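You operate a simulated robot arm through the tools that you are given. There is no shell and no other tool. Be economical: measure what you need, move in short steps, check, and stop when the job is done.

You run a simulated robot arm. Do the job below in one go: nothing can be reset, and whatever is moved stays where it is left.

TASK
Put ratchet, spanner and sanding block away in the tool drawer.
Fine: each on the outline of its own colour; shut the drawer.

Only the result counts: the job must be done as asked and must still hold three seconds after the hand-in. Knocking over, shifting, dropping, spilling or breaking anything else fails it.

THE ROBOT
A 6-joint arm with a two-finger parallel gripper, fixed in place. Base frame: the origin is at the foot of the arm, x ahead of it, y to its left, z up. Readings come in cm, degrees, newtons and seconds.
With the tool pointing down near the work surface it reaches from about 36 to 82 cm from the base axis. Its first joint turns from -166.0 to 166.0 degrees. Payload 3.91 kg.
The TCP is the grasp point between the finger pads, 3 cm short of the fingertips. In the tool frame z runs along the fingers and y along their closing line. Largest opening 11 cm; finger width 2, thickness 1; the body of the gripper, 4.8 by 11.2 cm, starts 5.5 cm behind the TCP.
Orientation is that of the tool frame in the base frame, as a unit quaternion [x, y, z, w]. With the fingers straight down and closing along the base's y, the tool's x points along the base's -x, its y along +y and its z along -z.

THE INTERFACE
- The arm moves only by the tool move_arm. Its argument "moves" is text: rows parted by semicolons, each of 7 numbers parted by spaces: the turn, a rotation vector about the base's x, y, z in units of 4 degrees (1.0 is 4 degrees), then the shift along the base's x, y, z in units of 25 mm (1.0 is 25 mm), then the gripper command, from -1 (fully open) to 1 (shut), values between in proportion. In form: ax ay az tx ty tz grip; .... A call has 1 to 20 rows; each row shifts and turns the commanded pose from where the row before left it. A call with a number of a shift or a turn outside -1 to 1 is refused whole. A row lasts 0.2 s, in which the tool goes at most 5 cm and 8.6 degrees; a call with a longer step from one row to the next is refused whole, and so is a gripper value outside its range. Where a pose cannot be reached the arm comes as near as it can. A force on the tool above 40 N (or 10 N above the force at the start of the call, whichever is more), or a blocked arm, ends the call early, and 0.2 s more pass. The fingers move at their own pace (about 4.5 cm/s each) and stop on an object; they squeeze with about 43 N. The grip force told is the motor's: it shows also when the fingers shut on nothing. Time passes only in rows, and 0.2 s behind the last, so rows that do not move let the fingers close. It gives the time, the measured TCP pose, the force on the tool (base axes), the opening and the grip force at its end, in the units of the frame above (readings bear some noise), and new pictures: "pictures" is both (left out), scene, wrist or none.
- Cameras (640 x 400 px; columns grow to the right, rows downward): "scene" is fixed at [5.03, 50.08, 139.44]; the picture's right is [-0.46, -0.89, 0.00], its down [-0.60, 0.32, -0.73] and it looks along [0.65, -0.34, -0.68] (base axes); focal length 338 px, centre (320, 200). "wrist" rides on the gripper at [-3.6, 0, -5.7] in the tool frame; the picture's right is [0.00, -1.00, 0.00], its down [0.97, 0.00, -0.24] and it looks along [0.24, 0.00, 0.97] (tool axes); focal length 218 px, centre (320, 200). There is no depth. A picture from a camera that has moved, and an enlarged one, comes with that camera's place and axes in the base frame and with its lens.
- slide_trunk(by): slides the trunk up (or, below 0, down) by that many cm; the arm rides with it, the base frame stays. It gives what a move gives, with no picture.
- inspect(camera, box): a new picture of the part [left, top, right, bottom] of that camera's present view, enlarged. It takes no simulated time.
- sign_off(): hands the job in; it is judged then, once.

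Go step by step. Nothing tells you positions but the pictures and the camera data: compare them with the known pose of the tool, close in by small moves and look again before you grip or let go. The budget is 120 turns and 150 pictures, counting those below and the enlarged ones. Unless the task says otherwise, let go and move clear before handing in, and close with one line.

The tools are called after "Emit:" by a JSON object that holds its "op" and its "data". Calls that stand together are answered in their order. move_arm: Moves the arm, as the interface text tells. Its arguments: {"type":"object","properties":{"moves":{"type":"string"},"pictures":{"type":"string","enum":["both","scene","wrist","none"]}},"required":["moves"]} The other tools are called the same way: slide_trunk (by) slides the trunk up or down; inspect (camera, box) takes an enlarged picture of a part of a camera's view; sign_off () hands the job in.

At the start:

```text
time: 0.0
ee_pos: [40.22, 15.77, 111.49]
ee_rot: [0.0, 1.0, 0.001, 0.001]
ft_force: [0.7, -0.6, -0.8]
opening: 10.97
gripper_force: 0.0
trunk travel left (down, up): [-42.5, 18.5]
```

scene: 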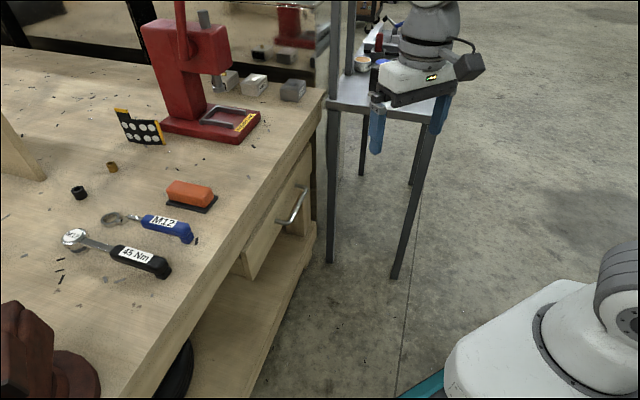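
wrist: 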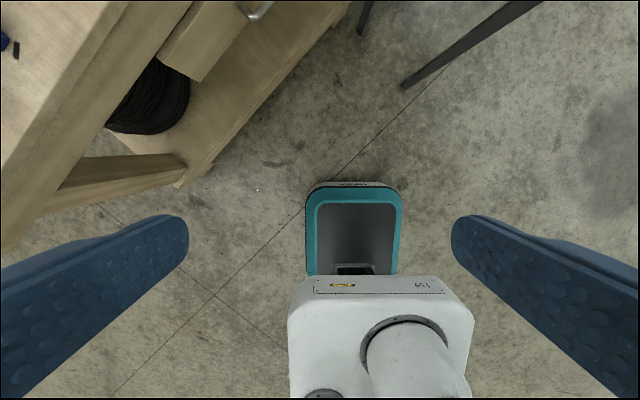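

The ratchet, spanner and orange block are on the bench, with the drawer below them. Comparing the two views puts the bench top higher than stated (about z = 88), so I am zooming in to check before I move.

Emit:
{"op": "inspect", "data": {"camera": "scene", "box": [40, 60, 340, 300]}}

Emit:
{"op": "inspect", "data": {"camera": "wrist", "box": [0, 0, 300, 200]}}

Emit:
{"op": "inspect", "data": {"camera": "scene", "box": [200, 130, 340, 290]}}

```text
1.67 times, centred on (190, 180) of scene
camera zoom: at [5.03, 50.08, 139.44], right [-0.46, -0.89, 0.0], down [-0.6, 0.32, -0.73], along [0.65, -0.34, -0.68], focal length 564 px, centre (537, 233)
```

zoom: 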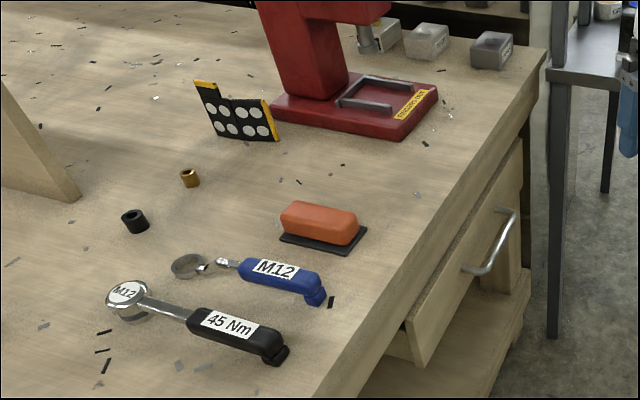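

```text
2.00 times, centred on (150, 100) of wrist
camera zoom: at [43.82, 15.82, 117.23], right [0.0, -1.0, 0.0], down [-0.97, 0.0, 0.24], along [-0.24, 0.0, -0.97], focal length 436 px, centre (660, 400)
```

zoom: 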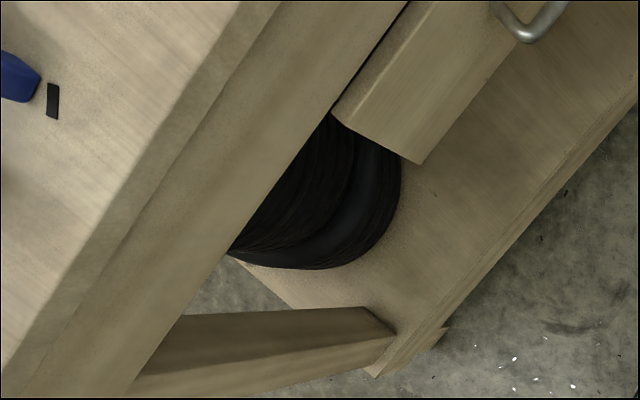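

```text
2.50 times, centred on (270, 210) of scene
camera zoom: at [5.03, 50.08, 139.44], right [-0.46, -0.89, 0.0], down [-0.6, 0.32, -0.73], along [0.65, -0.34, -0.68], focal length 845 px, centre (445, 175)
```

zoom: 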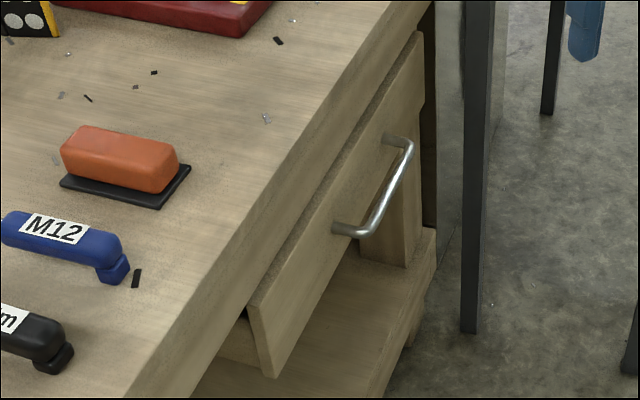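

The two views agree: the bench top is at z≈88 and its front edge runs at 45° (x+y≈99). The drawer handle runs from about (67,28) to (79,16) at z≈70. I'm turning the tool square to the drawer and coming down in front of the handle.

Emit:
{"op": "move_arm", "data": {"moves": "0 0 -0.9375 0.4 0 -0.8 -1;0 0 -0.9375 0.4 0 -0.8 -1;0 0 -0.9375 0.4 0 -0.8 -1;0 0 -0.9375 0.4 0 -0.8 -1;0 0 -0.9375 0.4 0 -0.8 -1;0 0 -0.9375 0.4 0 -0.8 -1;0 0 -0.9375 0.4 0 -0.8 -1;0 0 -0.9375 0.4 0 -0.8 -1;0 0 -0.9375 0.4 0 -0.8 -1;0 0 -0.9375 0.4 0 -0.8 -1;0 0 -0.9375 0.4 0 -0.8 -1;0 0 -0.9375 0.4 0 -0.8 -1;0 0 0 0 0 0 -1"}}

```text
time: 2.8
ee_pos: [52.22, 15.64, 87.37]
ee_rot: [0.383, 0.924, 0.0, 0.0]
ft_force: [-0.6, -0.1, 0.1]
opening: 11.03
gripper_force: 0.0
trunk travel left (down, up): [-42.5, 18.5]
camera wrist: at [54.84, 13.19, 93.22], right [-0.71, -0.71, 0.0], down [-0.69, 0.69, 0.24], along [-0.17, 0.17, -0.97], focal length 218 px, centre (320, 200)
```

scene: 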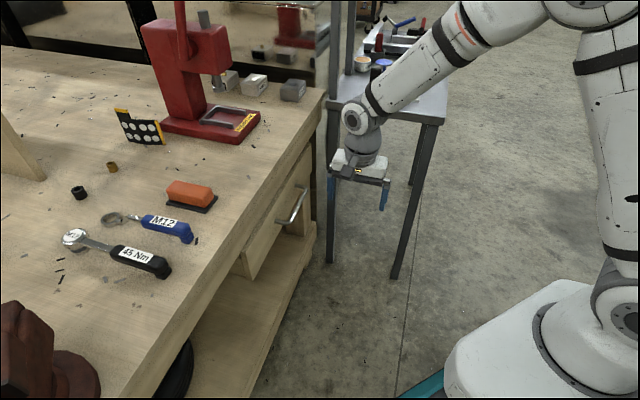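
wrist: 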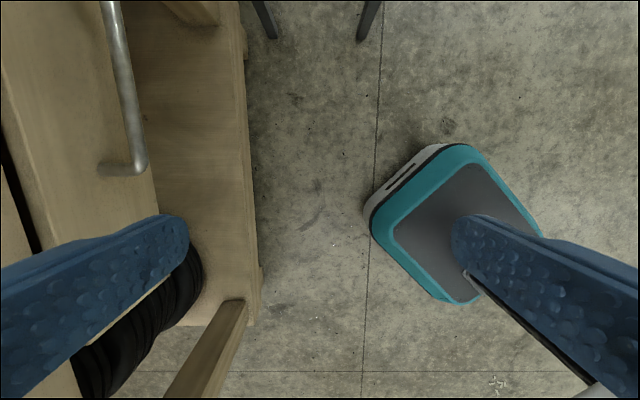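

The wrist view confirms the handle's near end at about (66.7, 28.5). I'm tilting 60° toward the drawer now and stopping 10 cm short of the bar.

Emit:
{"op": "move_arm", "data": {"moves": "0.707 -0.707 0 0.387 0.013 -0.339 0.3;0.707 -0.707 0 0.387 0.013 -0.339 0.3;0.707 -0.707 0 0.387 0.013 -0.339 0.3;0.707 -0.707 0 0.387 0.013 -0.339 0.3;0.707 -0.707 0 0.387 0.013 -0.339 0.3;0.707 -0.707 0 0.387 0.013 -0.339 0.3;0.707 -0.707 0 0.387 0.013 -0.339 0.3;0.707 -0.707 0 0.387 0.013 -0.339 0.3;0.707 -0.707 0 0.387 0.013 -0.339 0.3;0.707 -0.707 0 0.387 0.013 -0.339 0.3;0.707 -0.707 0 0.387 0.013 -0.339 0.3;0.707 -0.707 0 0.387 0.013 -0.339 0.3;0.707 -0.707 0 0.387 0.013 -0.339 0.3;0.707 -0.707 0 0.387 0.013 -0.339 0.3;0.707 -0.707 0 0.387 0.013 -0.339 0.3;0 0 0 0 0 0 0.3"}}

```text
time: 6.2
ee_pos: [66.7, 16.26, 74.74]
ee_rot: [0.332, 0.8, 0.463, 0.191]
ft_force: [0.0, 0.6, 0.3]
opening: 3.85
gripper_force: 0.0
trunk travel left (down, up): [-42.5, 18.5]
camera wrist: at [65.8, 10.26, 77.61], right [-0.35, -0.35, -0.87], down [-0.83, 0.54, 0.12], along [0.43, 0.76, -0.48], focal length 218 px, centre (320, 200)
```

scene: 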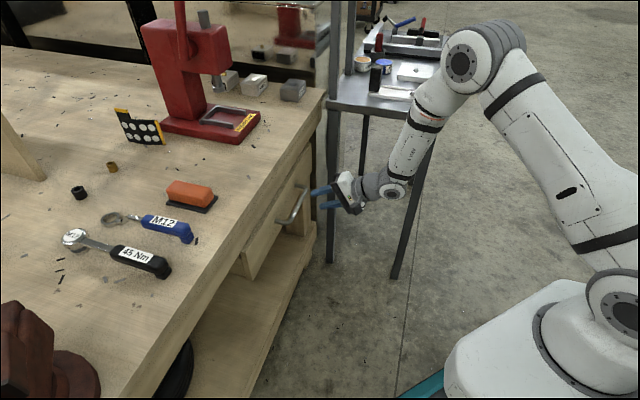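
wrist: 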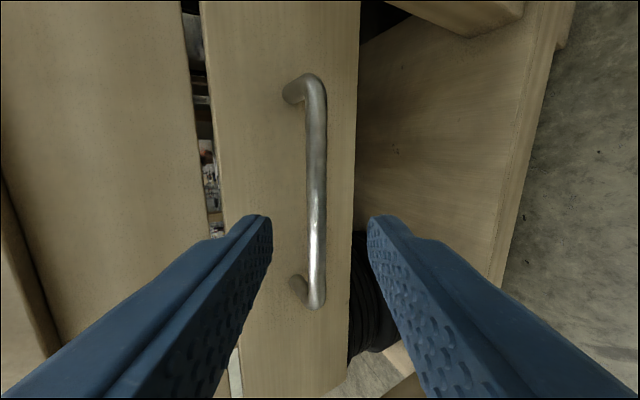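

The bar sits centred between the fingers. I'm advancing 8.5 cm along the tool axis and closing.

Emit:
{"op": "move_arm", "data": {"moves": "0 0 0 0.416 0.416 -0.34 0.3;0 0 0 0.416 0.416 -0.34 0.3;0 0 0 0.416 0.416 -0.34 0.3;0 0 0 0.416 0.416 -0.34 0.3;0 0 0 0.416 0.416 -0.34 0.3;0 0 0 0 0 0 0.3"}}

```text
time: 7.6
ee_pos: [71.81, 21.57, 70.4]
ee_rot: [0.331, 0.8, 0.462, 0.191]
ft_force: [-0.5, -0.3, 0.7]
opening: 3.83
gripper_force: 0.1
trunk travel left (down, up): [-42.5, 18.5]
camera wrist: at [71.02, 15.48, 73.39], right [-0.35, -0.35, -0.87], down [-0.83, 0.54, 0.12], along [0.42, 0.76, -0.49], focal length 218 px, centre (320, 200)
```

scene: 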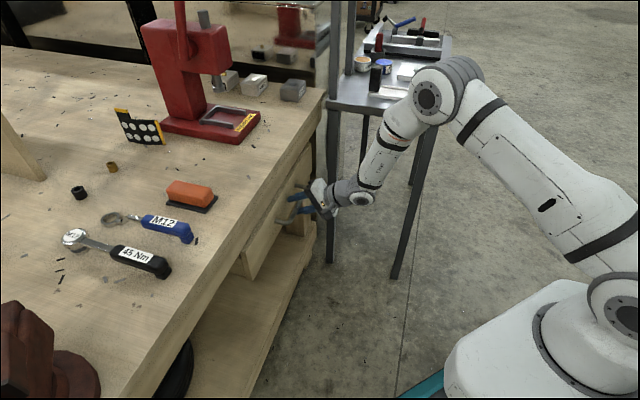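
wrist: 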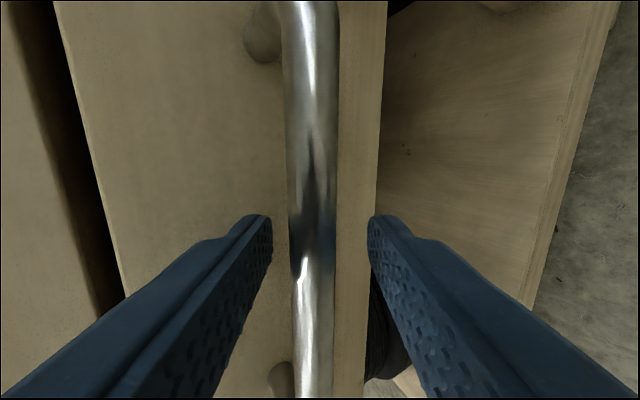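

The bar is between the fingertips, so I'm closing on it.

Emit:
{"op": "move_arm", "data": {"moves": "0 0 0 0 0 0 1;0 0 0 0 0 0 1;0 0 0 0 0 0 1;0 0 0 0 0 0 1;0 0 0 0 0 0 1", "pictures": "none"}}

```text
time: 8.8
ee_pos: [71.84, 21.49, 70.72]
ee_rot: [0.331, 0.799, 0.464, 0.193]
ft_force: [3.3, 0.4, 16.9]
opening: 1.38
gripper_force: 44.3
trunk travel left (down, up): [-42.5, 18.5]
```

The bar is gripped (opening 1.4). I'm easing the upward force and pulling straight out.

Emit:
{"op": "move_arm", "data": {"moves": "0 0 0 0 0 0.14 1;0 0 0 -0.2 -0.2 0 1;0 0 0 -0.4 -0.4 0 1;0 0 0 -0.5 -0.5 0 1;0 0 0 -0.5 -0.5 0 1;0 0 0 -0.5 -0.5 0 1;0 0 0 -0.5 -0.5 0 1;0 0 0 -0.4 -0.4 0 1;0 0 0 0 0 0 1"}}

```text
time: 10.8
ee_pos: [64.45, 13.93, 70.71]
ee_rot: [0.332, 0.801, 0.461, 0.19]
ft_force: [-10.6, 9.9, -9.1]
opening: 1.37
gripper_force: 45.1
trunk travel left (down, up): [-42.5, 18.5]
camera wrist: at [63.54, 7.97, 73.64], right [-0.35, -0.35, -0.87], down [-0.83, 0.54, 0.12], along [0.42, 0.76, -0.49], focal length 218 px, centre (320, 200)
```

scene: 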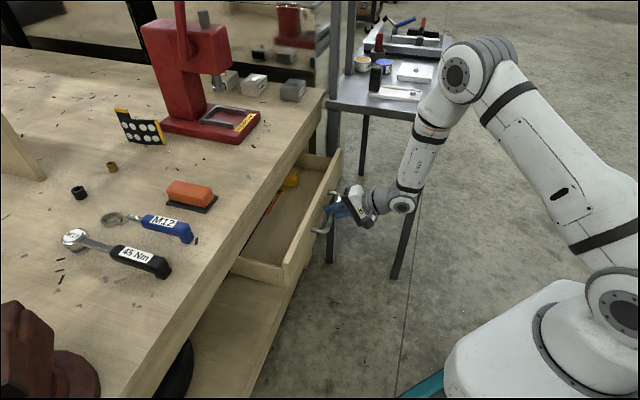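
wrist: 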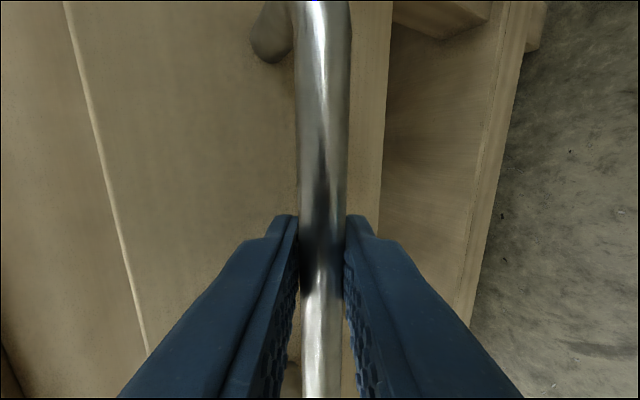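

The drawer is coming out smoothly, about 10.5 cm so far, and there's something yellow inside. I'm pulling further.

Emit:
{"op": "move_arm", "data": {"moves": "0 0 0 -0.3 -0.3 0 1;0 0 0 -0.4 -0.4 0 1;0 0 0 -0.4 -0.4 0 1;0 0 0 -0.4 -0.4 0 1;0 0 0 -0.4 -0.4 0 1;0 0 0 -0.4 -0.4 0 1;0 0 0 -0.4 -0.4 0 1;0 0 0 -0.3 -0.3 0 1;0 0 0 0 0 0 1"}}

```text
time: 12.8
ee_pos: [56.95, 6.52, 70.66]
ee_rot: [0.332, 0.8, 0.462, 0.191]
ft_force: [-10.2, 8.7, -13.1]
opening: 1.38
gripper_force: 45.2
trunk travel left (down, up): [-42.5, 18.5]
camera wrist: at [56.05, 0.48, 73.64], right [-0.35, -0.35, -0.87], down [-0.83, 0.54, 0.12], along [0.42, 0.76, -0.49], focal length 218 px, centre (320, 200)
```

scene: 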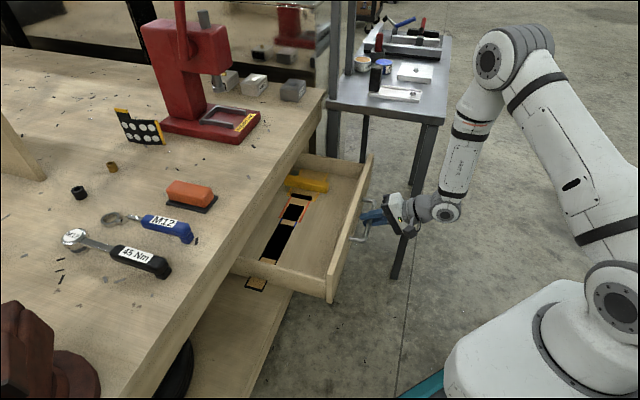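
wrist: 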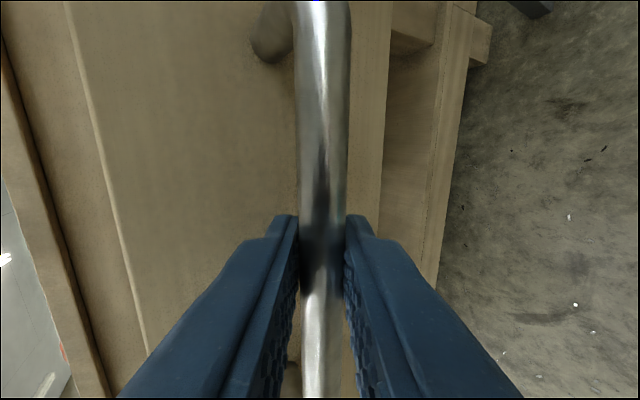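

Outlines are showing inside, orange and black so far. I'm pulling some more.

Emit:
{"op": "move_arm", "data": {"moves": "0 0 0 -0.3 -0.3 0 1;0 0 0 -0.4 -0.4 0 1;0 0 0 -0.4 -0.4 0 1;0 0 0 -0.4 -0.4 0 1;0 0 0 -0.4 -0.4 0 1;0 0 0 -0.4 -0.4 0 1;0 0 0 -0.3 -0.3 0 1;0 0 0 0 0 0 1"}}

```text
time: 14.6
ee_pos: [50.25, -0.09, 70.67]
ee_rot: [0.332, 0.801, 0.461, 0.19]
ft_force: [-14.6, 12.6, -25.2]
opening: 1.35
gripper_force: 45.1
trunk travel left (down, up): [-42.5, 18.5]
camera wrist: at [49.44, -6.14, 73.65], right [-0.36, -0.35, -0.87], down [-0.83, 0.54, 0.12], along [0.42, 0.76, -0.49], focal length 218 px, centre (320, 200)
```

scene: 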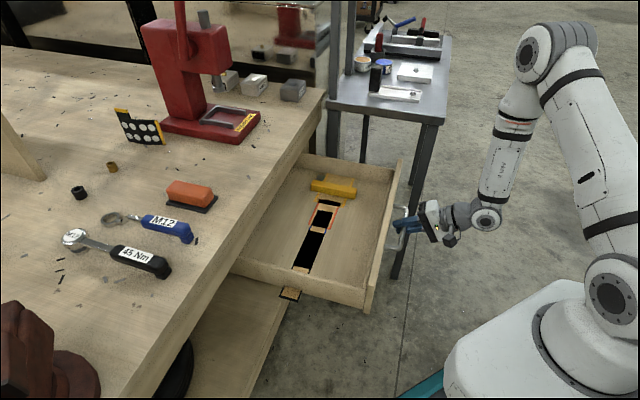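
wrist: 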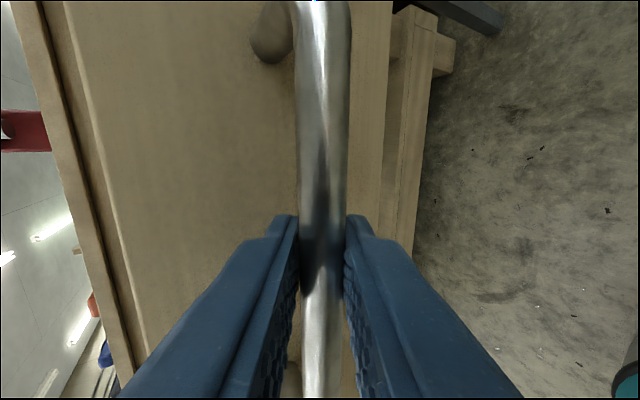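

Emit:
{"op": "inspect", "data": {"camera": "scene", "box": [220, 140, 420, 320]}}

```text
2.22 times, centred on (320, 230) of scene
camera zoom: at [5.03, 50.08, 139.44], right [-0.46, -0.89, 0.0], down [-0.6, 0.32, -0.73], along [0.65, -0.34, -0.68], focal length 752 px, centre (320, 133)
```

zoom: 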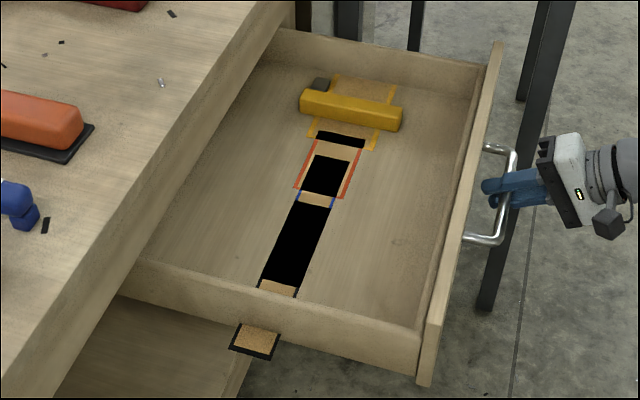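

The drawer is out about 30 cm. It holds outlines and a yellow block, but the pattern is hard to read from here. I'm letting go, backing off and looking from above.

Emit:
{"op": "move_arm", "data": {"moves": "0 0 0 0 0 0 0.2;0 0 0 0 0 0 0.2;0 0 0 0 0 0 0.2;0 0 0 -0.3 -0.3 0.25 0.2;0 0 0 -0.4 -0.4 0.33 0.2;0 0 0 -0.4 -0.4 0.33 0.2;0 0 0 -0.4 -0.4 0.33 0.2;-0.707 0.707 0 0 0 0.8 0;-0.707 0.707 0 0 0 0.8 0;-0.707 0.707 0 0 0 0.8 0;-0.707 0.707 0 0 0 0.8 0;-0.707 0.707 0 0 0 0.8 0;-0.707 0.707 0 0 0 0.8 0;-0.707 0.707 0 0 0 0.8 0;-0.707 0.707 0 0 0 0.8 0;0 0 0 0 0 0 0"}}

```text
time: 18.0
ee_pos: [46.5, -3.78, 89.7]
ee_rot: [0.371, 0.897, 0.223, 0.093]
ft_force: [0.7, 0.0, 0.1]
opening: 5.49
gripper_force: 0.1
trunk travel left (down, up): [-42.5, 18.5]
camera wrist: at [47.34, -8.28, 94.93], right [-0.62, -0.62, -0.47], down [-0.77, 0.61, 0.21], along [0.15, 0.49, -0.86], focal length 218 px, centre (320, 200)
```

scene: 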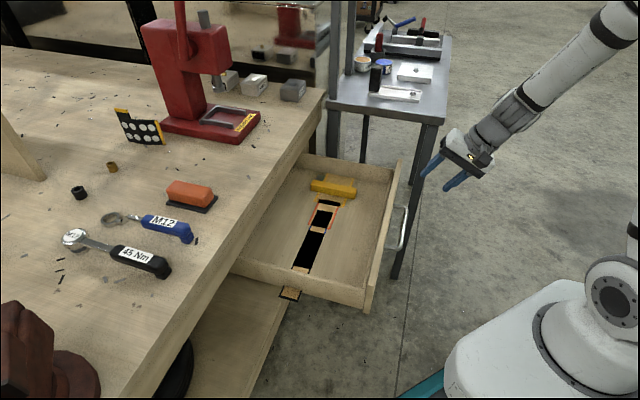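
wrist: 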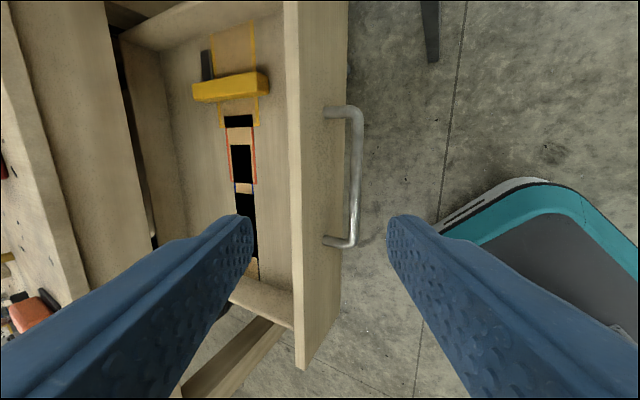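

Emit:
{"op": "move_arm", "data": {"moves": "-0.707 0.707 0 0.5 0.65 0.6 -1;-0.707 0.707 0 0.7 0.87 0.8 -1;-0.707 0.707 0 1 1 0.9 -1;-0.707 0.707 0 1 1 0.9 -1;-0.707 0.707 0 1 1 0.9 -1;-0.707 0.707 0 1 1 0.9 -1;-0.707 0.707 0 1 1 0.9 -1;0 0 0 0.8 0.8 0 -1;0 0 0 0 1 0 -1;0 0 0 0 0 0 -1"}}

```text
time: 20.2
ee_pos: [64.25, 17.04, 104.36]
ee_rot: [0.382, 0.924, -0.001, 0.0]
ft_force: [-0.5, 0.2, -0.3]
opening: 11.0
gripper_force: 0.0
trunk travel left (down, up): [-42.5, 18.5]
camera wrist: at [66.78, 14.54, 110.28], right [-0.71, -0.71, 0.0], down [-0.69, 0.69, 0.24], along [-0.17, 0.17, -0.97], focal length 218 px, centre (320, 200)
```

scene: 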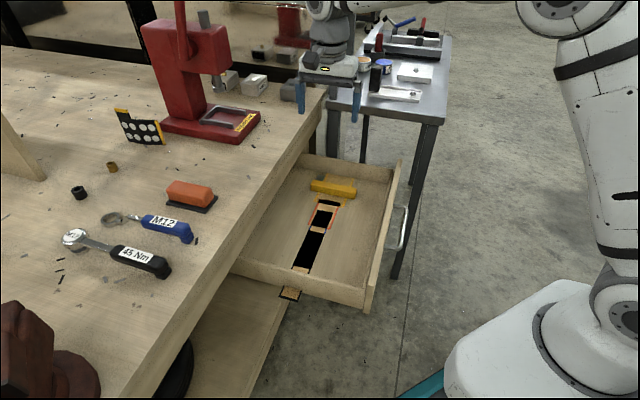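
wrist: 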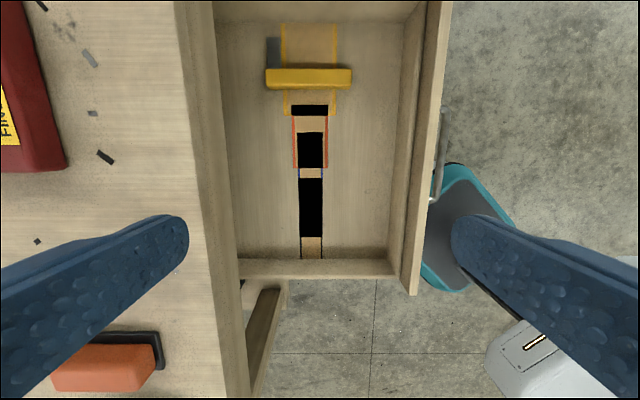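

Emit:
{"op": "inspect", "data": {"camera": "wrist", "box": [210, 10, 420, 290]}}

Emit:
{"op": "inspect", "data": {"camera": "wrist", "box": [260, 80, 360, 270]}}

```text
1.43 times, centred on (315, 150) of wrist
camera zoom: at [66.78, 14.54, 110.28], right [-0.71, -0.71, 0.0], down [-0.69, 0.69, 0.24], along [-0.17, 0.17, -0.97], focal length 312 px, centre (327, 271)
```

zoom: 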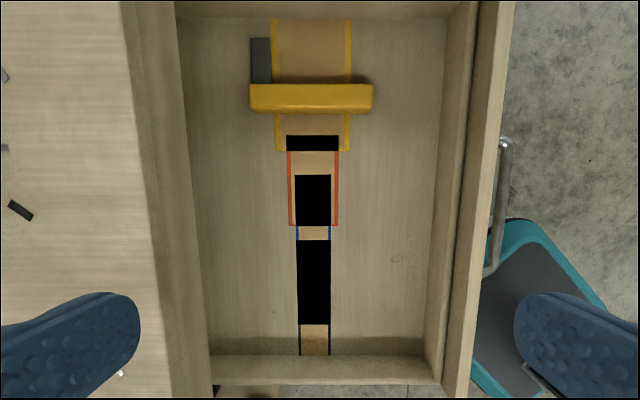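

```text
2.11 times, centred on (310, 175) of wrist
camera zoom: at [66.78, 14.54, 110.28], right [-0.71, -0.71, 0.0], down [-0.69, 0.69, 0.24], along [-0.17, 0.17, -0.97], focal length 460 px, centre (341, 253)
```

zoom: 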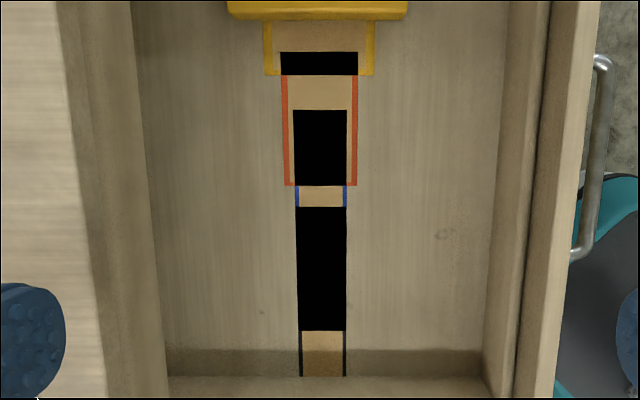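

The outlines overlap along one line. Their centres are at about 38.6 (orange), 28.6 (blue) and 19.1 (black) cm along the drawer, and 59.4 cm out from the base. The yellow tool already there lies front-to-back, centred on its outline. That is also the only way a ratchet fits, since its outline runs through the drawer wall when taken lengthwise. The tools on the bench point the same way, so I'm turning the gripper 90° and going over them for a closer look.

Emit:
{"op": "move_arm", "data": {"moves": "0 0 1 -0.565 0.565 0.3 -1;0 0 1 -0.565 0.565 0.3 -1;0 0 1 -0.565 0.565 0.3 -1;0 0 1 -0.565 0.565 0.3 -1;0 0 1 -0.565 0.565 0.3 -1;0 0 1 -0.565 0.565 0.3 -1;0 0 1 -0.565 0.565 0.3 -1;0 0 1 -0.565 0.565 0.3 -1;0 0 1 -0.565 0.565 0.3 -1;0 0 1 -0.565 0.565 0.3 -1;0 0 1 0.288 0.76 0 -1;0 0 1 0.288 0.76 0 -1;0 0 1 0.288 0.76 0 -1;0 0 1 0.288 0.76 0 -1;0 0 1 0.288 0.76 0 -1;0 0 1 0.288 0.76 0 -1;0 0 1 0.288 0.76 0 -1;0 0 1 0.288 0.76 0 -1;0 0 1 0.288 0.76 0 -1;0 0 1 0.288 0.76 0 -1", "pictures": "none"}}

Emit:
{"op": "move_arm", "data": {"moves": "0 0 1 0 0 0 -1;0 0 1 0 0 0 -1;0 0 0.5 0 0 0 -1;0 0 0 0 0 0 -1"}}

```text
time: 24.4
ee_pos: [56.01, 49.03, 111.48]
ee_rot: [-0.301, 0.954, 0.0, 0.001]
ft_force: [-0.1, -0.2, 0.7]
opening: 11.01
gripper_force: 0.2
out of reach, approached as far as the arm can: row 20
trunk travel left (down, up): [-42.5, 18.5]
```

```text
time: 25.4
ee_pos: [56.07, 49.16, 111.42]
ee_rot: [-0.383, 0.924, 0.0, 0.0]
ft_force: [-0.6, 0.3, 0.3]
opening: 10.99
gripper_force: 0.0
trunk travel left (down, up): [-42.5, 18.5]
camera wrist: at [58.82, 51.71, 117.23], right [0.71, -0.71, 0.0], down [-0.69, -0.69, 0.24], along [-0.17, -0.17, -0.97], focal length 218 px, centre (320, 200)
```

scene: 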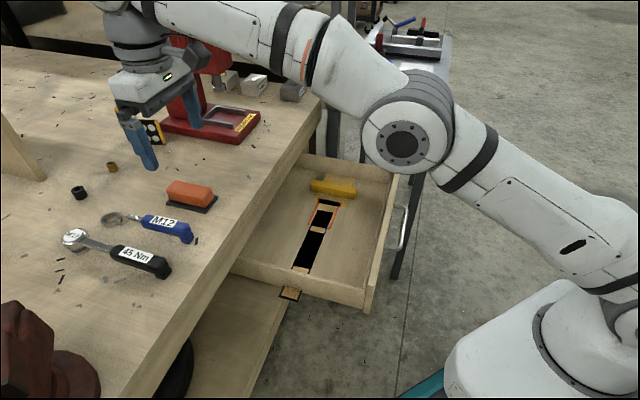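
wrist: 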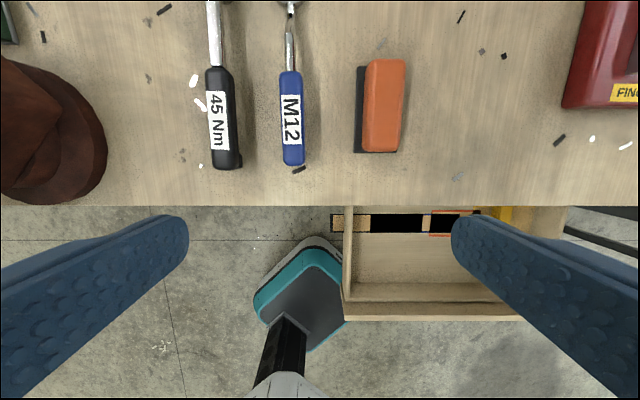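

The gripper is over the front of the bench but stopped at its reach limit at this height. I'm raising the trunk so the arm can reach further out at bench level.

Emit:
{"op": "slide_trunk", "data": {"by": 16}}

```text
time: 27.2
ee_pos: [56.06, 49.07, 127.39]
ee_rot: [-0.383, 0.924, -0.001, 0.0]
ft_force: [0.1, 0.8, -0.5]
opening: 10.98
gripper_force: 0.1
trunk travel left (down, up): [-58.5, 2.5]
```

Emit:
{"op": "move_arm", "data": {"moves": "0 0 0 0.32 -0.096 -0.96 -1;0 0 0 0.32 -0.096 -0.96 -1;0 0 0 0.32 -0.096 -0.96 -1;0 0 0 0.32 -0.096 -0.96 -1;0 0 0 0.32 -0.096 -0.96 -1;0 0 0 0.32 -0.096 -0.96 -1;0 0 0 0.32 -0.096 -0.96 -1;0 0 0 0.32 -0.096 -0.96 -1;0 0 0 0.32 -0.096 -0.96 -1;0 0 0 0.32 -0.096 -0.96 -1;0 0 0 0 0 0 -1"}}

```text
time: 29.6
ee_pos: [64.17, 46.71, 103.41]
ee_rot: [-0.382, 0.924, 0.0, 0.0]
ft_force: [0.2, -0.5, -0.6]
opening: 10.99
gripper_force: 0.0
trunk travel left (down, up): [-58.5, 2.5]
camera wrist: at [66.82, 49.27, 109.28], right [0.71, -0.71, 0.0], down [-0.69, -0.69, 0.24], along [-0.17, -0.17, -0.97], focal length 218 px, centre (320, 200)
```

scene: 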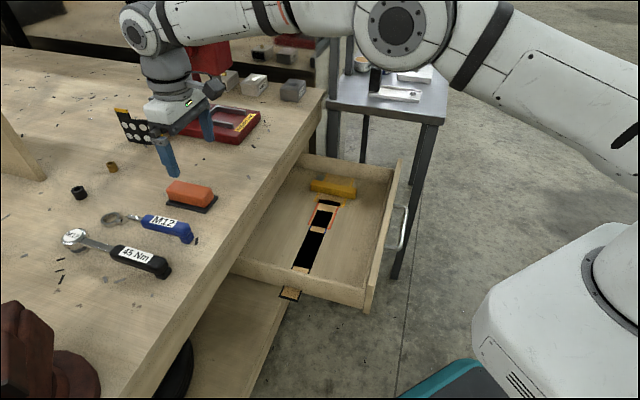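
wrist: 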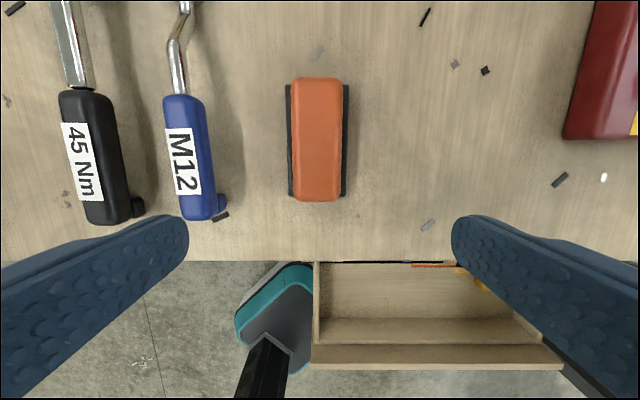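

Reach is fine now and the block is centred at column 317. I'm moving forward over its middle and lowering partway.

Emit:
{"op": "move_arm", "data": {"moves": "0 0 0 0.21 0.21 -0.5 -1;0 0 0 0.21 0.21 -0.5 -1;0 0 0 0.21 0.21 -0.5 -1;0 0 0 0.21 0.21 -0.5 -1;0 0 0 0.21 0.21 -0.5 -1;0 0 0 0 0 0 -1"}}

```text
time: 31.0
ee_pos: [66.08, 48.8, 97.28]
ee_rot: [-0.383, 0.924, -0.001, 0.001]
ft_force: [-0.6, -0.2, 0.3]
opening: 11.04
gripper_force: 0.0
out of reach, approached as far as the arm can: row 5
trunk travel left (down, up): [-58.5, 2.5]
camera wrist: at [68.71, 51.22, 103.04], right [0.71, -0.71, 0.0], down [-0.69, -0.69, 0.24], along [-0.17, -0.17, -0.97], focal length 218 px, centre (320, 200)
```

scene: 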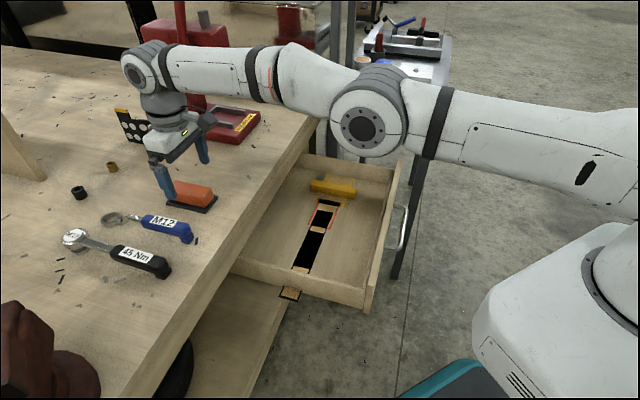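
wrist: 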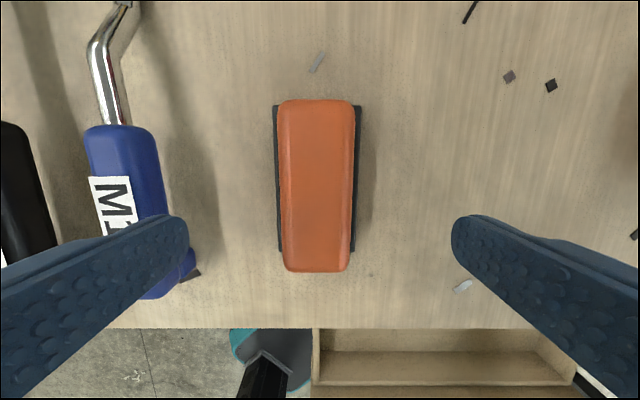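

Emit:
{"op": "move_arm", "data": {"moves": "0 0 0 -0.05 -0.05 -0.5 -1;0 0 0 0 0 -0.5 -1;0 0 0 0 0 -0.5 -1;0 0 0 0 0 -0.5 -1;0 0 0 0 0 0 -1", "pictures": "wrist"}}

```text
time: 32.2
ee_pos: [65.86, 48.54, 92.14]
ee_rot: [-0.382, 0.924, -0.001, 0.001]
ft_force: [0.7, 0.3, -0.3]
opening: 10.98
gripper_force: 0.0
trunk travel left (down, up): [-58.5, 2.5]
camera wrist: at [68.65, 51.12, 97.97], right [0.71, -0.71, 0.0], down [-0.69, -0.69, 0.24], along [-0.17, -0.17, -0.97], focal length 218 px, centre (320, 200)
```

wrist: 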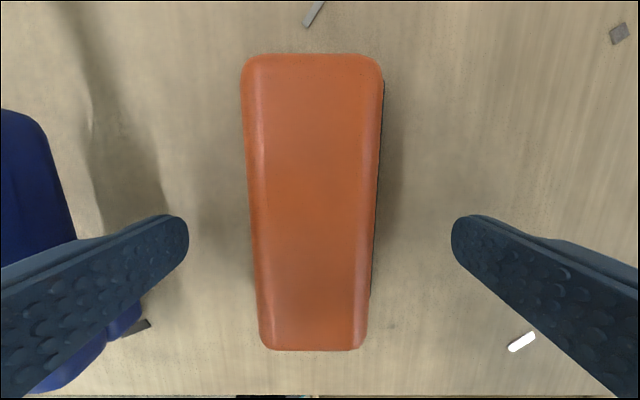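

Emit:
{"op": "move_arm", "data": {"moves": "0 0 0 0 0 0 1;0 0 0 0 0 0 1;0 0 0 0 0 0 1;0 0 0 0 0 0 1;0 0 0 0 0 0 1;0 0 0 0 0 0 1;0 0 0 0 0 0 1", "pictures": "wrist"}}

```text
time: 33.8
ee_pos: [66.08, 48.53, 92.26]
ee_rot: [-0.383, 0.924, 0.0, 0.001]
ft_force: [-0.3, 0.0, 0.3]
opening: 3.93
gripper_force: 42.2
trunk travel left (down, up): [-58.5, 2.5]
camera wrist: at [68.65, 51.12, 98.0], right [0.71, -0.71, 0.0], down [-0.69, -0.69, 0.24], along [-0.17, -0.17, -0.97], focal length 218 px, centre (320, 200)
```

wrist: 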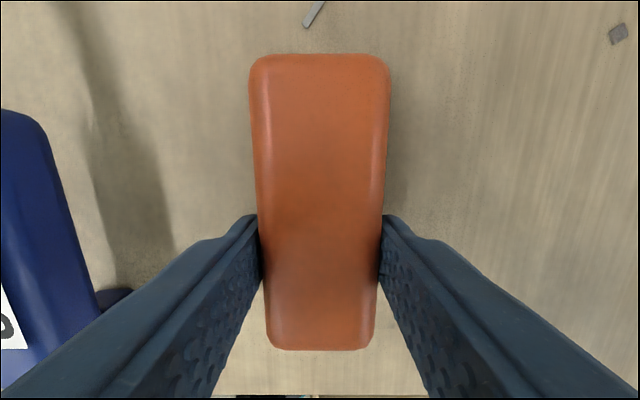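

The block is gripped. I'm lifting it, backing off the bench and moving over its slot.

Emit:
{"op": "move_arm", "data": {"moves": "0 0 0 0 0 0.4 1;0 0 0 0 0 1 1;0 0 0 0 0 1 1;0 0 0 0 0 1 1;0 0 0 0 0 1 1;0 0 0 -0.645 -0.645 0.2 1;0 0 0 -0.645 -0.645 0.2 1;0 0 0 -0.645 -0.645 0 1;0 0 0 -0.645 -0.645 0 1;0 0 0 -0.645 -0.645 0 1;0 0 0 -0.645 -0.645 0 1;0 0 0 -0.645 -0.645 0 1;0 0 0 -0.645 -0.645 0 1;0 0 0 -0.645 -0.645 0 1;0 0 0 -0.645 -0.645 0 1;0 0 0 0 0 0 1", "pictures": "none"}}

Emit:
{"op": "move_arm", "data": {"moves": "0 0 0 0.74 -0.74 0 1;0 0 0 0.74 -0.74 0 1;0 0 0 0.74 -0.74 0 1;0 0 0 0.74 -0.74 0 1;0 0 0 0.74 -0.74 0 1;0 0 0 0.74 -0.74 0 1;0 0 0 0.74 -0.74 0 1;0 0 0 0.74 -0.74 0 1;0 0 0 0.74 -0.74 0 1;0 0 0 0.74 -0.74 0 1;0 0 0 0 0 0 1;0 0 0 0 0 0 1"}}

```text
time: 37.2
ee_pos: [65.93, 47.92, 103.98]
ee_rot: [-0.382, 0.924, 0.0, -0.002]
ft_force: [-0.5, -0.2, -0.8]
opening: 3.96
gripper_force: 43.1
out of reach, approached as far as the arm can: row 5, 6, 7, 8, 9, 10, 11, 12, 13, 14, 15
trunk travel left (down, up): [-58.5, 2.5]
```

```text
time: 39.8
ee_pos: [78.28, 26.42, 103.29]
ee_rot: [-0.383, 0.924, -0.001, 0.001]
ft_force: [0.0, -0.9, -1.6]
opening: 3.95
gripper_force: 42.5
out of reach, approached as far as the arm can: row 2, 3, 4, 5, 6, 7, 8, 9, 10
trunk travel left (down, up): [-58.5, 2.5]
camera wrist: at [80.89, 29.04, 109.12], right [0.71, -0.71, 0.0], down [-0.69, -0.69, 0.24], along [-0.17, -0.17, -0.97], focal length 218 px, centre (320, 200)
```

scene: 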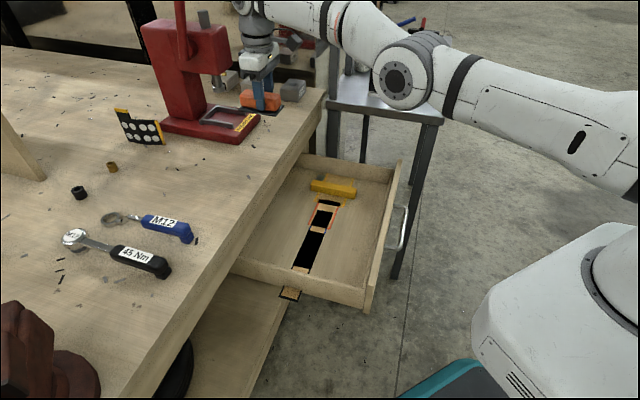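
wrist: 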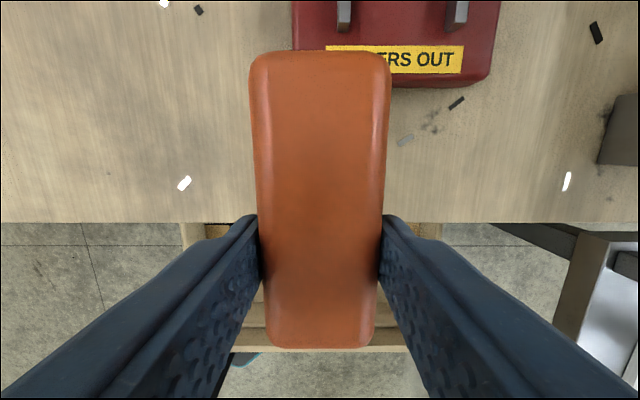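

The retreat rows stuck at the edge of reach, so the block is now at about (78, 26), still held and clear of everything. I'm retreating carefully toward the slot.

Emit:
{"op": "move_arm", "data": {"moves": "0 0 0 -0.3 -0.35 -0.3 1;0 0 0 -0.49 -0.625 -0.2 1;0 0 0 -0.49 -0.625 0 1;0 0 0 -0.49 -0.625 0 1;0 0 0 0 0 0 1", "pictures": "none"}}

```text
time: 41.0
ee_pos: [79.33, 22.76, 102.57]
ee_rot: [-0.383, 0.924, 0.0, -0.002]
ft_force: [0.3, -0.2, -1.7]
opening: 3.94
gripper_force: 43.2
out of reach, approached as far as the arm can: row 1, 2, 3, 4
trunk travel left (down, up): [-58.5, 2.5]
```

The arm is sliding along its reach limit with a straight elbow. I'm moving down and radially inward to bend the elbow again.

Emit:
{"op": "move_arm", "data": {"moves": "0 0 0 -0.2 -0.05 -0.6 1;0 0 0 -0.4 -0.1 -0.5 1;0 0 0 -0.4 -0.1 -0.3 1;0 0 0 0 0 0 1", "pictures": "scene"}}

```text
time: 42.0
ee_pos: [79.56, 22.94, 99.26]
ee_rot: [-0.383, 0.924, 0.001, -0.001]
ft_force: [-0.2, -0.5, -0.4]
opening: 3.95
gripper_force: 43.0
out of reach, approached as far as the arm can: row 1, 2, 3
trunk travel left (down, up): [-58.5, 2.5]
```

scene: 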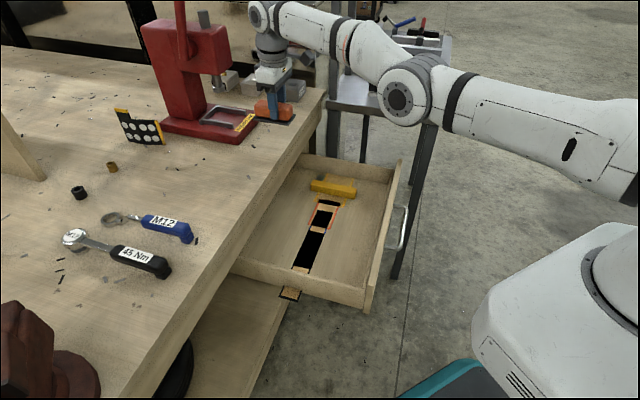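

Emit:
{"op": "move_arm", "data": {"moves": "0.6 -0.6 0 0 0 0 1;0.7 -0.7 0 0 0 0 1;0.7 -0.7 0 0 0 0.2 1;0 0 0 0 0 0 1", "pictures": "none"}}

Emit:
{"op": "move_arm", "data": {"moves": "0 0 0 -0.4 -0.4 0.2 1;0 0 0 -0.4 -0.4 0 1;0 0 0 -0.4 -0.4 0 1;0 0 0 0 0 0 1", "pictures": "none"}}

```text
time: 43.0
ee_pos: [82.91, 23.94, 99.85]
ee_rot: [-0.381, 0.919, 0.039, 0.09]
ft_force: [-0.2, 0.0, -0.6]
opening: 3.96
gripper_force: 43.1
out of reach, approached as far as the arm can: row 1, 2, 3
trunk travel left (down, up): [-58.5, 2.5]
```

```text
time: 44.0
ee_pos: [83.41, 21.89, 100.7]
ee_rot: [-0.381, 0.919, 0.037, 0.09]
ft_force: [0.0, -0.5, -1.0]
opening: 3.96
gripper_force: 42.8
out of reach, approached as far as the arm can: row 1, 2, 3
trunk travel left (down, up): [-58.5, 2.5]
```

The elbow is still locked straight. I'm trying a stronger inward-and-down step, with room to spare above the bench.

Emit:
{"op": "move_arm", "data": {"moves": "-0.7 0.7 0 -1 -0.6 -0.8 1;-0.7 0.7 0 -1 -0.6 -0.8 1;0 0 0 0 0 0 1"}}

```text
time: 44.8
ee_pos: [81.52, 19.73, 96.82]
ee_rot: [-0.383, 0.923, 0.011, 0.025]
ft_force: [0.9, 1.1, -1.0]
opening: 3.96
gripper_force: 43.0
out of reach, approached as far as the arm can: row 1, 2
trunk travel left (down, up): [-58.5, 2.5]
camera wrist: at [84.03, 21.98, 102.84], right [0.71, -0.71, 0.0], down [-0.69, -0.69, 0.19], along [-0.13, -0.13, -0.98], focal length 218 px, centre (320, 200)
```

scene: 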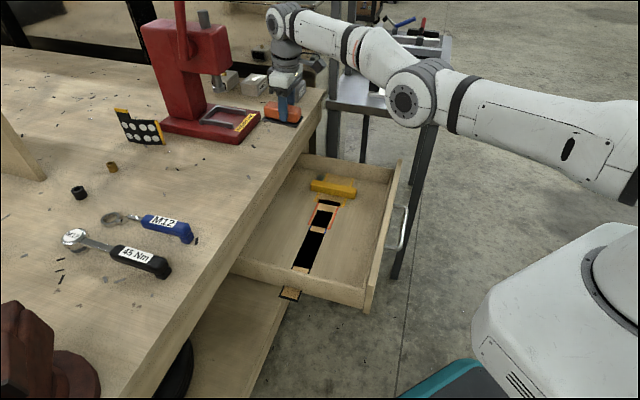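
wrist: 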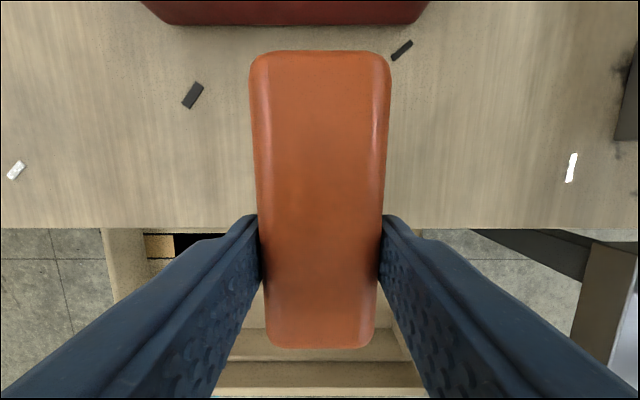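

Emit:
{"op": "move_arm", "data": {"moves": "-0.24 0.97 0 -0.6 -0.15 0 1;-0.24 0.97 0 -0.6 -0.15 0 1;-0.24 0.97 0 -0.6 -0.15 0 1;-0.24 0.97 0 -0.6 -0.15 0 1;0 0 0 0 0 0 1", "pictures": "none"}}

```text
time: 46.0
ee_pos: [76.08, 18.32, 96.78]
ee_rot: [-0.378, 0.918, 0.032, -0.111]
ft_force: [-0.5, 0.1, -0.5]
opening: 3.96
gripper_force: 43.1
out of reach, approached as far as the arm can: row 3
trunk travel left (down, up): [-58.5, 2.5]
```

That freed the elbow on the last row. I'm pulling inward now.

Emit:
{"op": "move_arm", "data": {"moves": "0 0 0 -0.4 -0.15 0 1;0 0 0 -0.6 -0.2 0 1;0 0 0 -0.6 -0.2 0 1;0 0 0 0 0 0 1", "pictures": "none"}}

```text
time: 47.0
ee_pos: [76.07, 18.4, 96.86]
ee_rot: [-0.378, 0.919, 0.033, -0.112]
ft_force: [-0.7, 0.7, -0.8]
opening: 3.96
gripper_force: 42.5
out of reach, approached as far as the arm can: row 1, 2, 3
trunk travel left (down, up): [-58.5, 2.5]
```

Emit:
{"op": "move_arm", "data": {"moves": "0.24 -0.97 0 0.4 0.1 0 1;0.24 -0.97 0 0.4 0.1 0 1;0.24 -0.97 0 0.35 0.1 0 1;0 0 0 -0.3 -0.1 0 1;0 0 0 -0.4 -0.1 0 1;0 0 0 0 0 0 1", "pictures": "none"}}

```text
time: 48.4
ee_pos: [80.32, 19.35, 96.88]
ee_rot: [-0.382, 0.924, 0.016, -0.007]
ft_force: [0.3, 0.3, -1.4]
opening: 3.94
gripper_force: 42.9
out of reach, approached as far as the arm can: row 1, 2, 3, 4, 5
trunk travel left (down, up): [-58.5, 2.5]
```

Inward tilting lets the elbow bend slightly on each row, so I'm repeating that with larger inward shifts.

Emit:
{"op": "move_arm", "data": {"moves": "-0.24 0.97 0 -0.65 -0.2 0 1;-0.24 0.97 0 -0.7 -0.2 0 1;-0.24 0.97 0 -0.75 -0.2 0.1 1;-0.24 0.97 0 -0.8 -0.2 0.1 1;-0.24 0.97 0 -0.8 -0.2 0.1 1;0 0 0 0 0 0 1", "pictures": "scene"}}

```text
time: 49.8
ee_pos: [74.19, 17.57, 97.46]
ee_rot: [-0.375, 0.912, 0.04, -0.163]
ft_force: [0.3, 0.8, -1.4]
opening: 3.97
gripper_force: 43.1
out of reach, approached as far as the arm can: row 2, 3, 4, 5
trunk travel left (down, up): [-58.5, 2.5]
```

scene: 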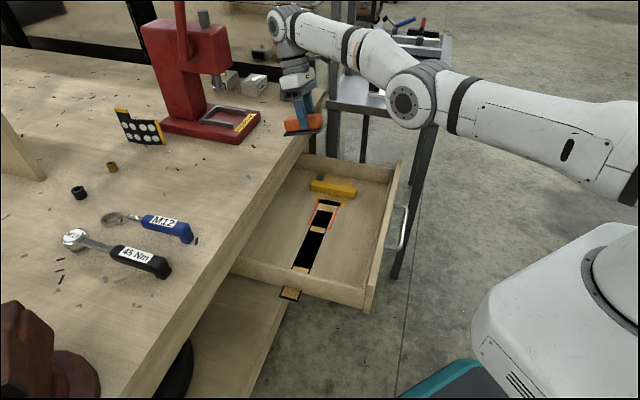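

Emit:
{"op": "move_arm", "data": {"moves": "0 0 0 0 0 0.8 1;0 0 0 0 0 0.8 1;0 0 0 0 0 0.8 1;0 0 0 0 0 0.8 1;0 0 0 0 0 0.8 1;0 0 0 0 0 -0.5 1;0 0 0 0 0 -0.5 1;0 0 0 0 0 -0.5 1;0 0 0 0 0 -0.5 1;0 0 0 0 0 -0.5 1;0 0 0 0 0 0 1", "pictures": "none"}}

```text
time: 52.2
ee_pos: [73.18, 17.32, 101.24]
ee_rot: [-0.372, 0.91, 0.042, -0.179]
ft_force: [0.1, 0.3, -0.4]
opening: 3.95
gripper_force: 43.0
out of reach, approached as far as the arm can: row 1, 4
trunk travel left (down, up): [-58.5, 2.5]
```

Going up and back down freed it, with no reach flags on the way down. I'm retreating inward in small steps.

Emit:
{"op": "move_arm", "data": {"moves": "0 0 0 0 0 -0.4 1;0 0 0 -0.1 -0.03 -0.3 1;0 0 0 -0.2 -0.06 -0.2 1;0 0 0 -0.3 -0.1 0 1;0 0 0 -0.4 -0.15 0 1;0 0 0 -0.4 -0.15 0 1;0 0 0 -0.4 -0.15 0 1;0 0 0 0 0 0 1", "pictures": "none"}}

```text
time: 54.0
ee_pos: [68.8, 15.96, 98.92]
ee_rot: [-0.373, 0.91, 0.042, -0.178]
ft_force: [0.1, 0.2, -0.3]
opening: 3.95
gripper_force: 43.3
trunk travel left (down, up): [-58.5, 2.5]
```

The arm is free again. I'm levelling the tool and placing it over the orange slot.

Emit:
{"op": "move_arm", "data": {"moves": "0.141 -0.867 0.018 -0.02 -0.138 0 1;0.141 -0.867 0.018 -0.02 -0.138 0 1;0.141 -0.867 0.018 -0.02 -0.138 0 1;0.141 -0.867 0.018 -0.02 -0.138 0 1;0.141 -0.867 0.018 -0.02 -0.138 0 1;0.141 -0.867 0.018 -0.02 -0.138 0 1;0 0 0 0 0 -0.8 1;0 0 0 0 0 -0.8 1;0 0 0 0 0 -0.8 1;0 0 0 0 0 -0.8 1;0 0 0 0 0 0 1"}}

```text
time: 56.4
ee_pos: [68.4, 13.95, 90.9]
ee_rot: [-0.383, 0.924, 0.0, 0.0]
ft_force: [1.0, -0.5, -1.5]
opening: 3.96
gripper_force: 43.0
trunk travel left (down, up): [-58.5, 2.5]
camera wrist: at [71.05, 16.44, 96.73], right [0.71, -0.71, 0.0], down [-0.69, -0.69, 0.24], along [-0.17, -0.17, -0.97], focal length 218 px, centre (320, 200)
```

scene: 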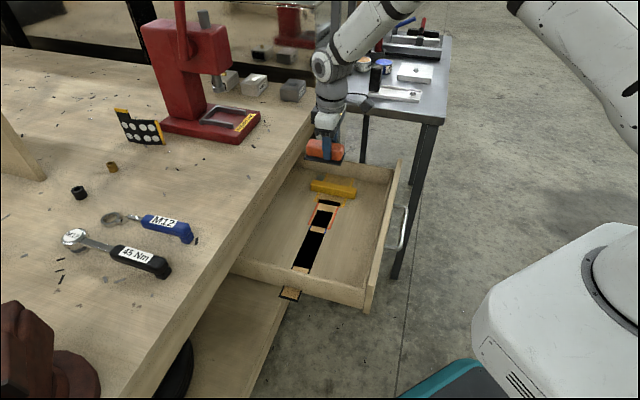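
wrist: 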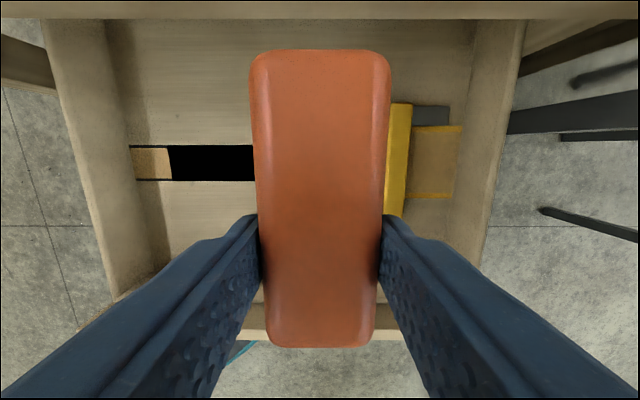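

Alignment over the slot matches (strip centre n≈59.6). I'm lowering the block into the drawer.

Emit:
{"op": "move_arm", "data": {"moves": "0 0 0 0 0 -0.8 1;0 0 0 0 0 -0.8 1;0 0 0 0 0 -0.8 1;0 0 0 0 0 -0.8 1;0 0 0 0 0 -0.8 1;0 0 0 0 0 -0.8 1;0 0 0 0 0 -0.8 1;0 0 0 0 0 -0.8 1;0 0 0 0 0 -0.8 1;0 0 0 0 0 -0.4 1;0 0 0 0 0 0 1"}}

```text
time: 58.8
ee_pos: [68.4, 13.83, 71.95]
ee_rot: [-0.384, 0.923, -0.001, 0.0]
ft_force: [-0.5, -0.5, -1.0]
opening: 3.93
gripper_force: 43.3
trunk travel left (down, up): [-58.5, 2.5]
camera wrist: at [71.0, 16.39, 77.73], right [0.71, -0.71, 0.0], down [-0.69, -0.69, 0.24], along [-0.17, -0.17, -0.97], focal length 218 px, centre (320, 200)
```

scene: 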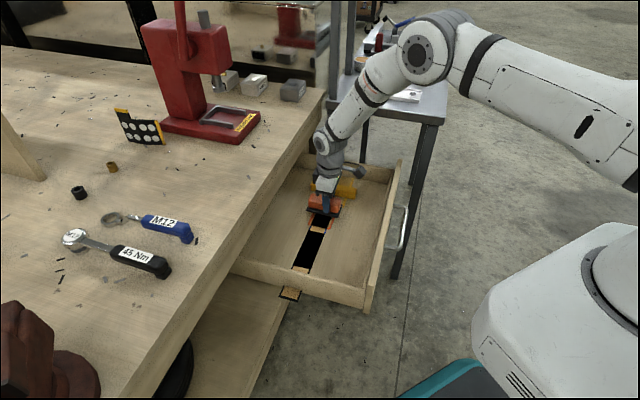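
wrist: 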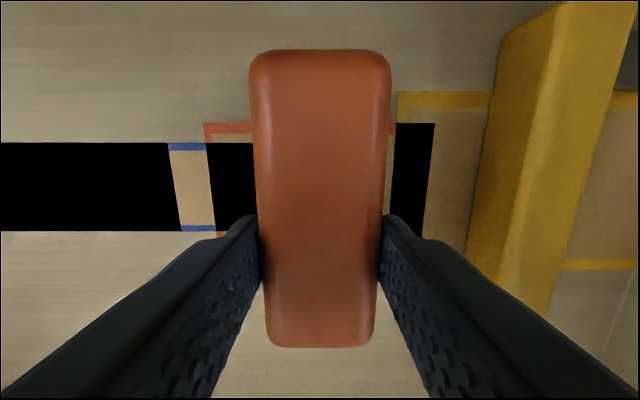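

It's centred on the orange outline. I'm lowering gently to contact.

Emit:
{"op": "move_arm", "data": {"moves": "0 0 0 0 0 -0.2 1;0 0 0 0 0 -0.2 1;0 0 0 0 0 -0.16 1;0 0 0 0 0 -0.08 1;0 0 0 0 0 0 1", "pictures": "none"}}

```text
time: 60.0
ee_pos: [68.52, 13.88, 70.51]
ee_rot: [-0.383, 0.924, -0.001, -0.001]
ft_force: [0.4, 0.2, -1.5]
opening: 3.96
gripper_force: 43.6
trunk travel left (down, up): [-58.5, 2.5]
```

Emit:
{"op": "move_arm", "data": {"moves": "0 0 0 0 0 -0.08 1;0 0 0 0 0 -0.06 1;0 0 0 0 0 0 1", "pictures": "none"}}

```text
time: 60.8
ee_pos: [68.36, 13.76, 70.13]
ee_rot: [-0.384, 0.923, -0.001, -0.001]
ft_force: [0.1, -0.3, -0.5]
opening: 3.94
gripper_force: 43.0
trunk travel left (down, up): [-58.5, 2.5]
```

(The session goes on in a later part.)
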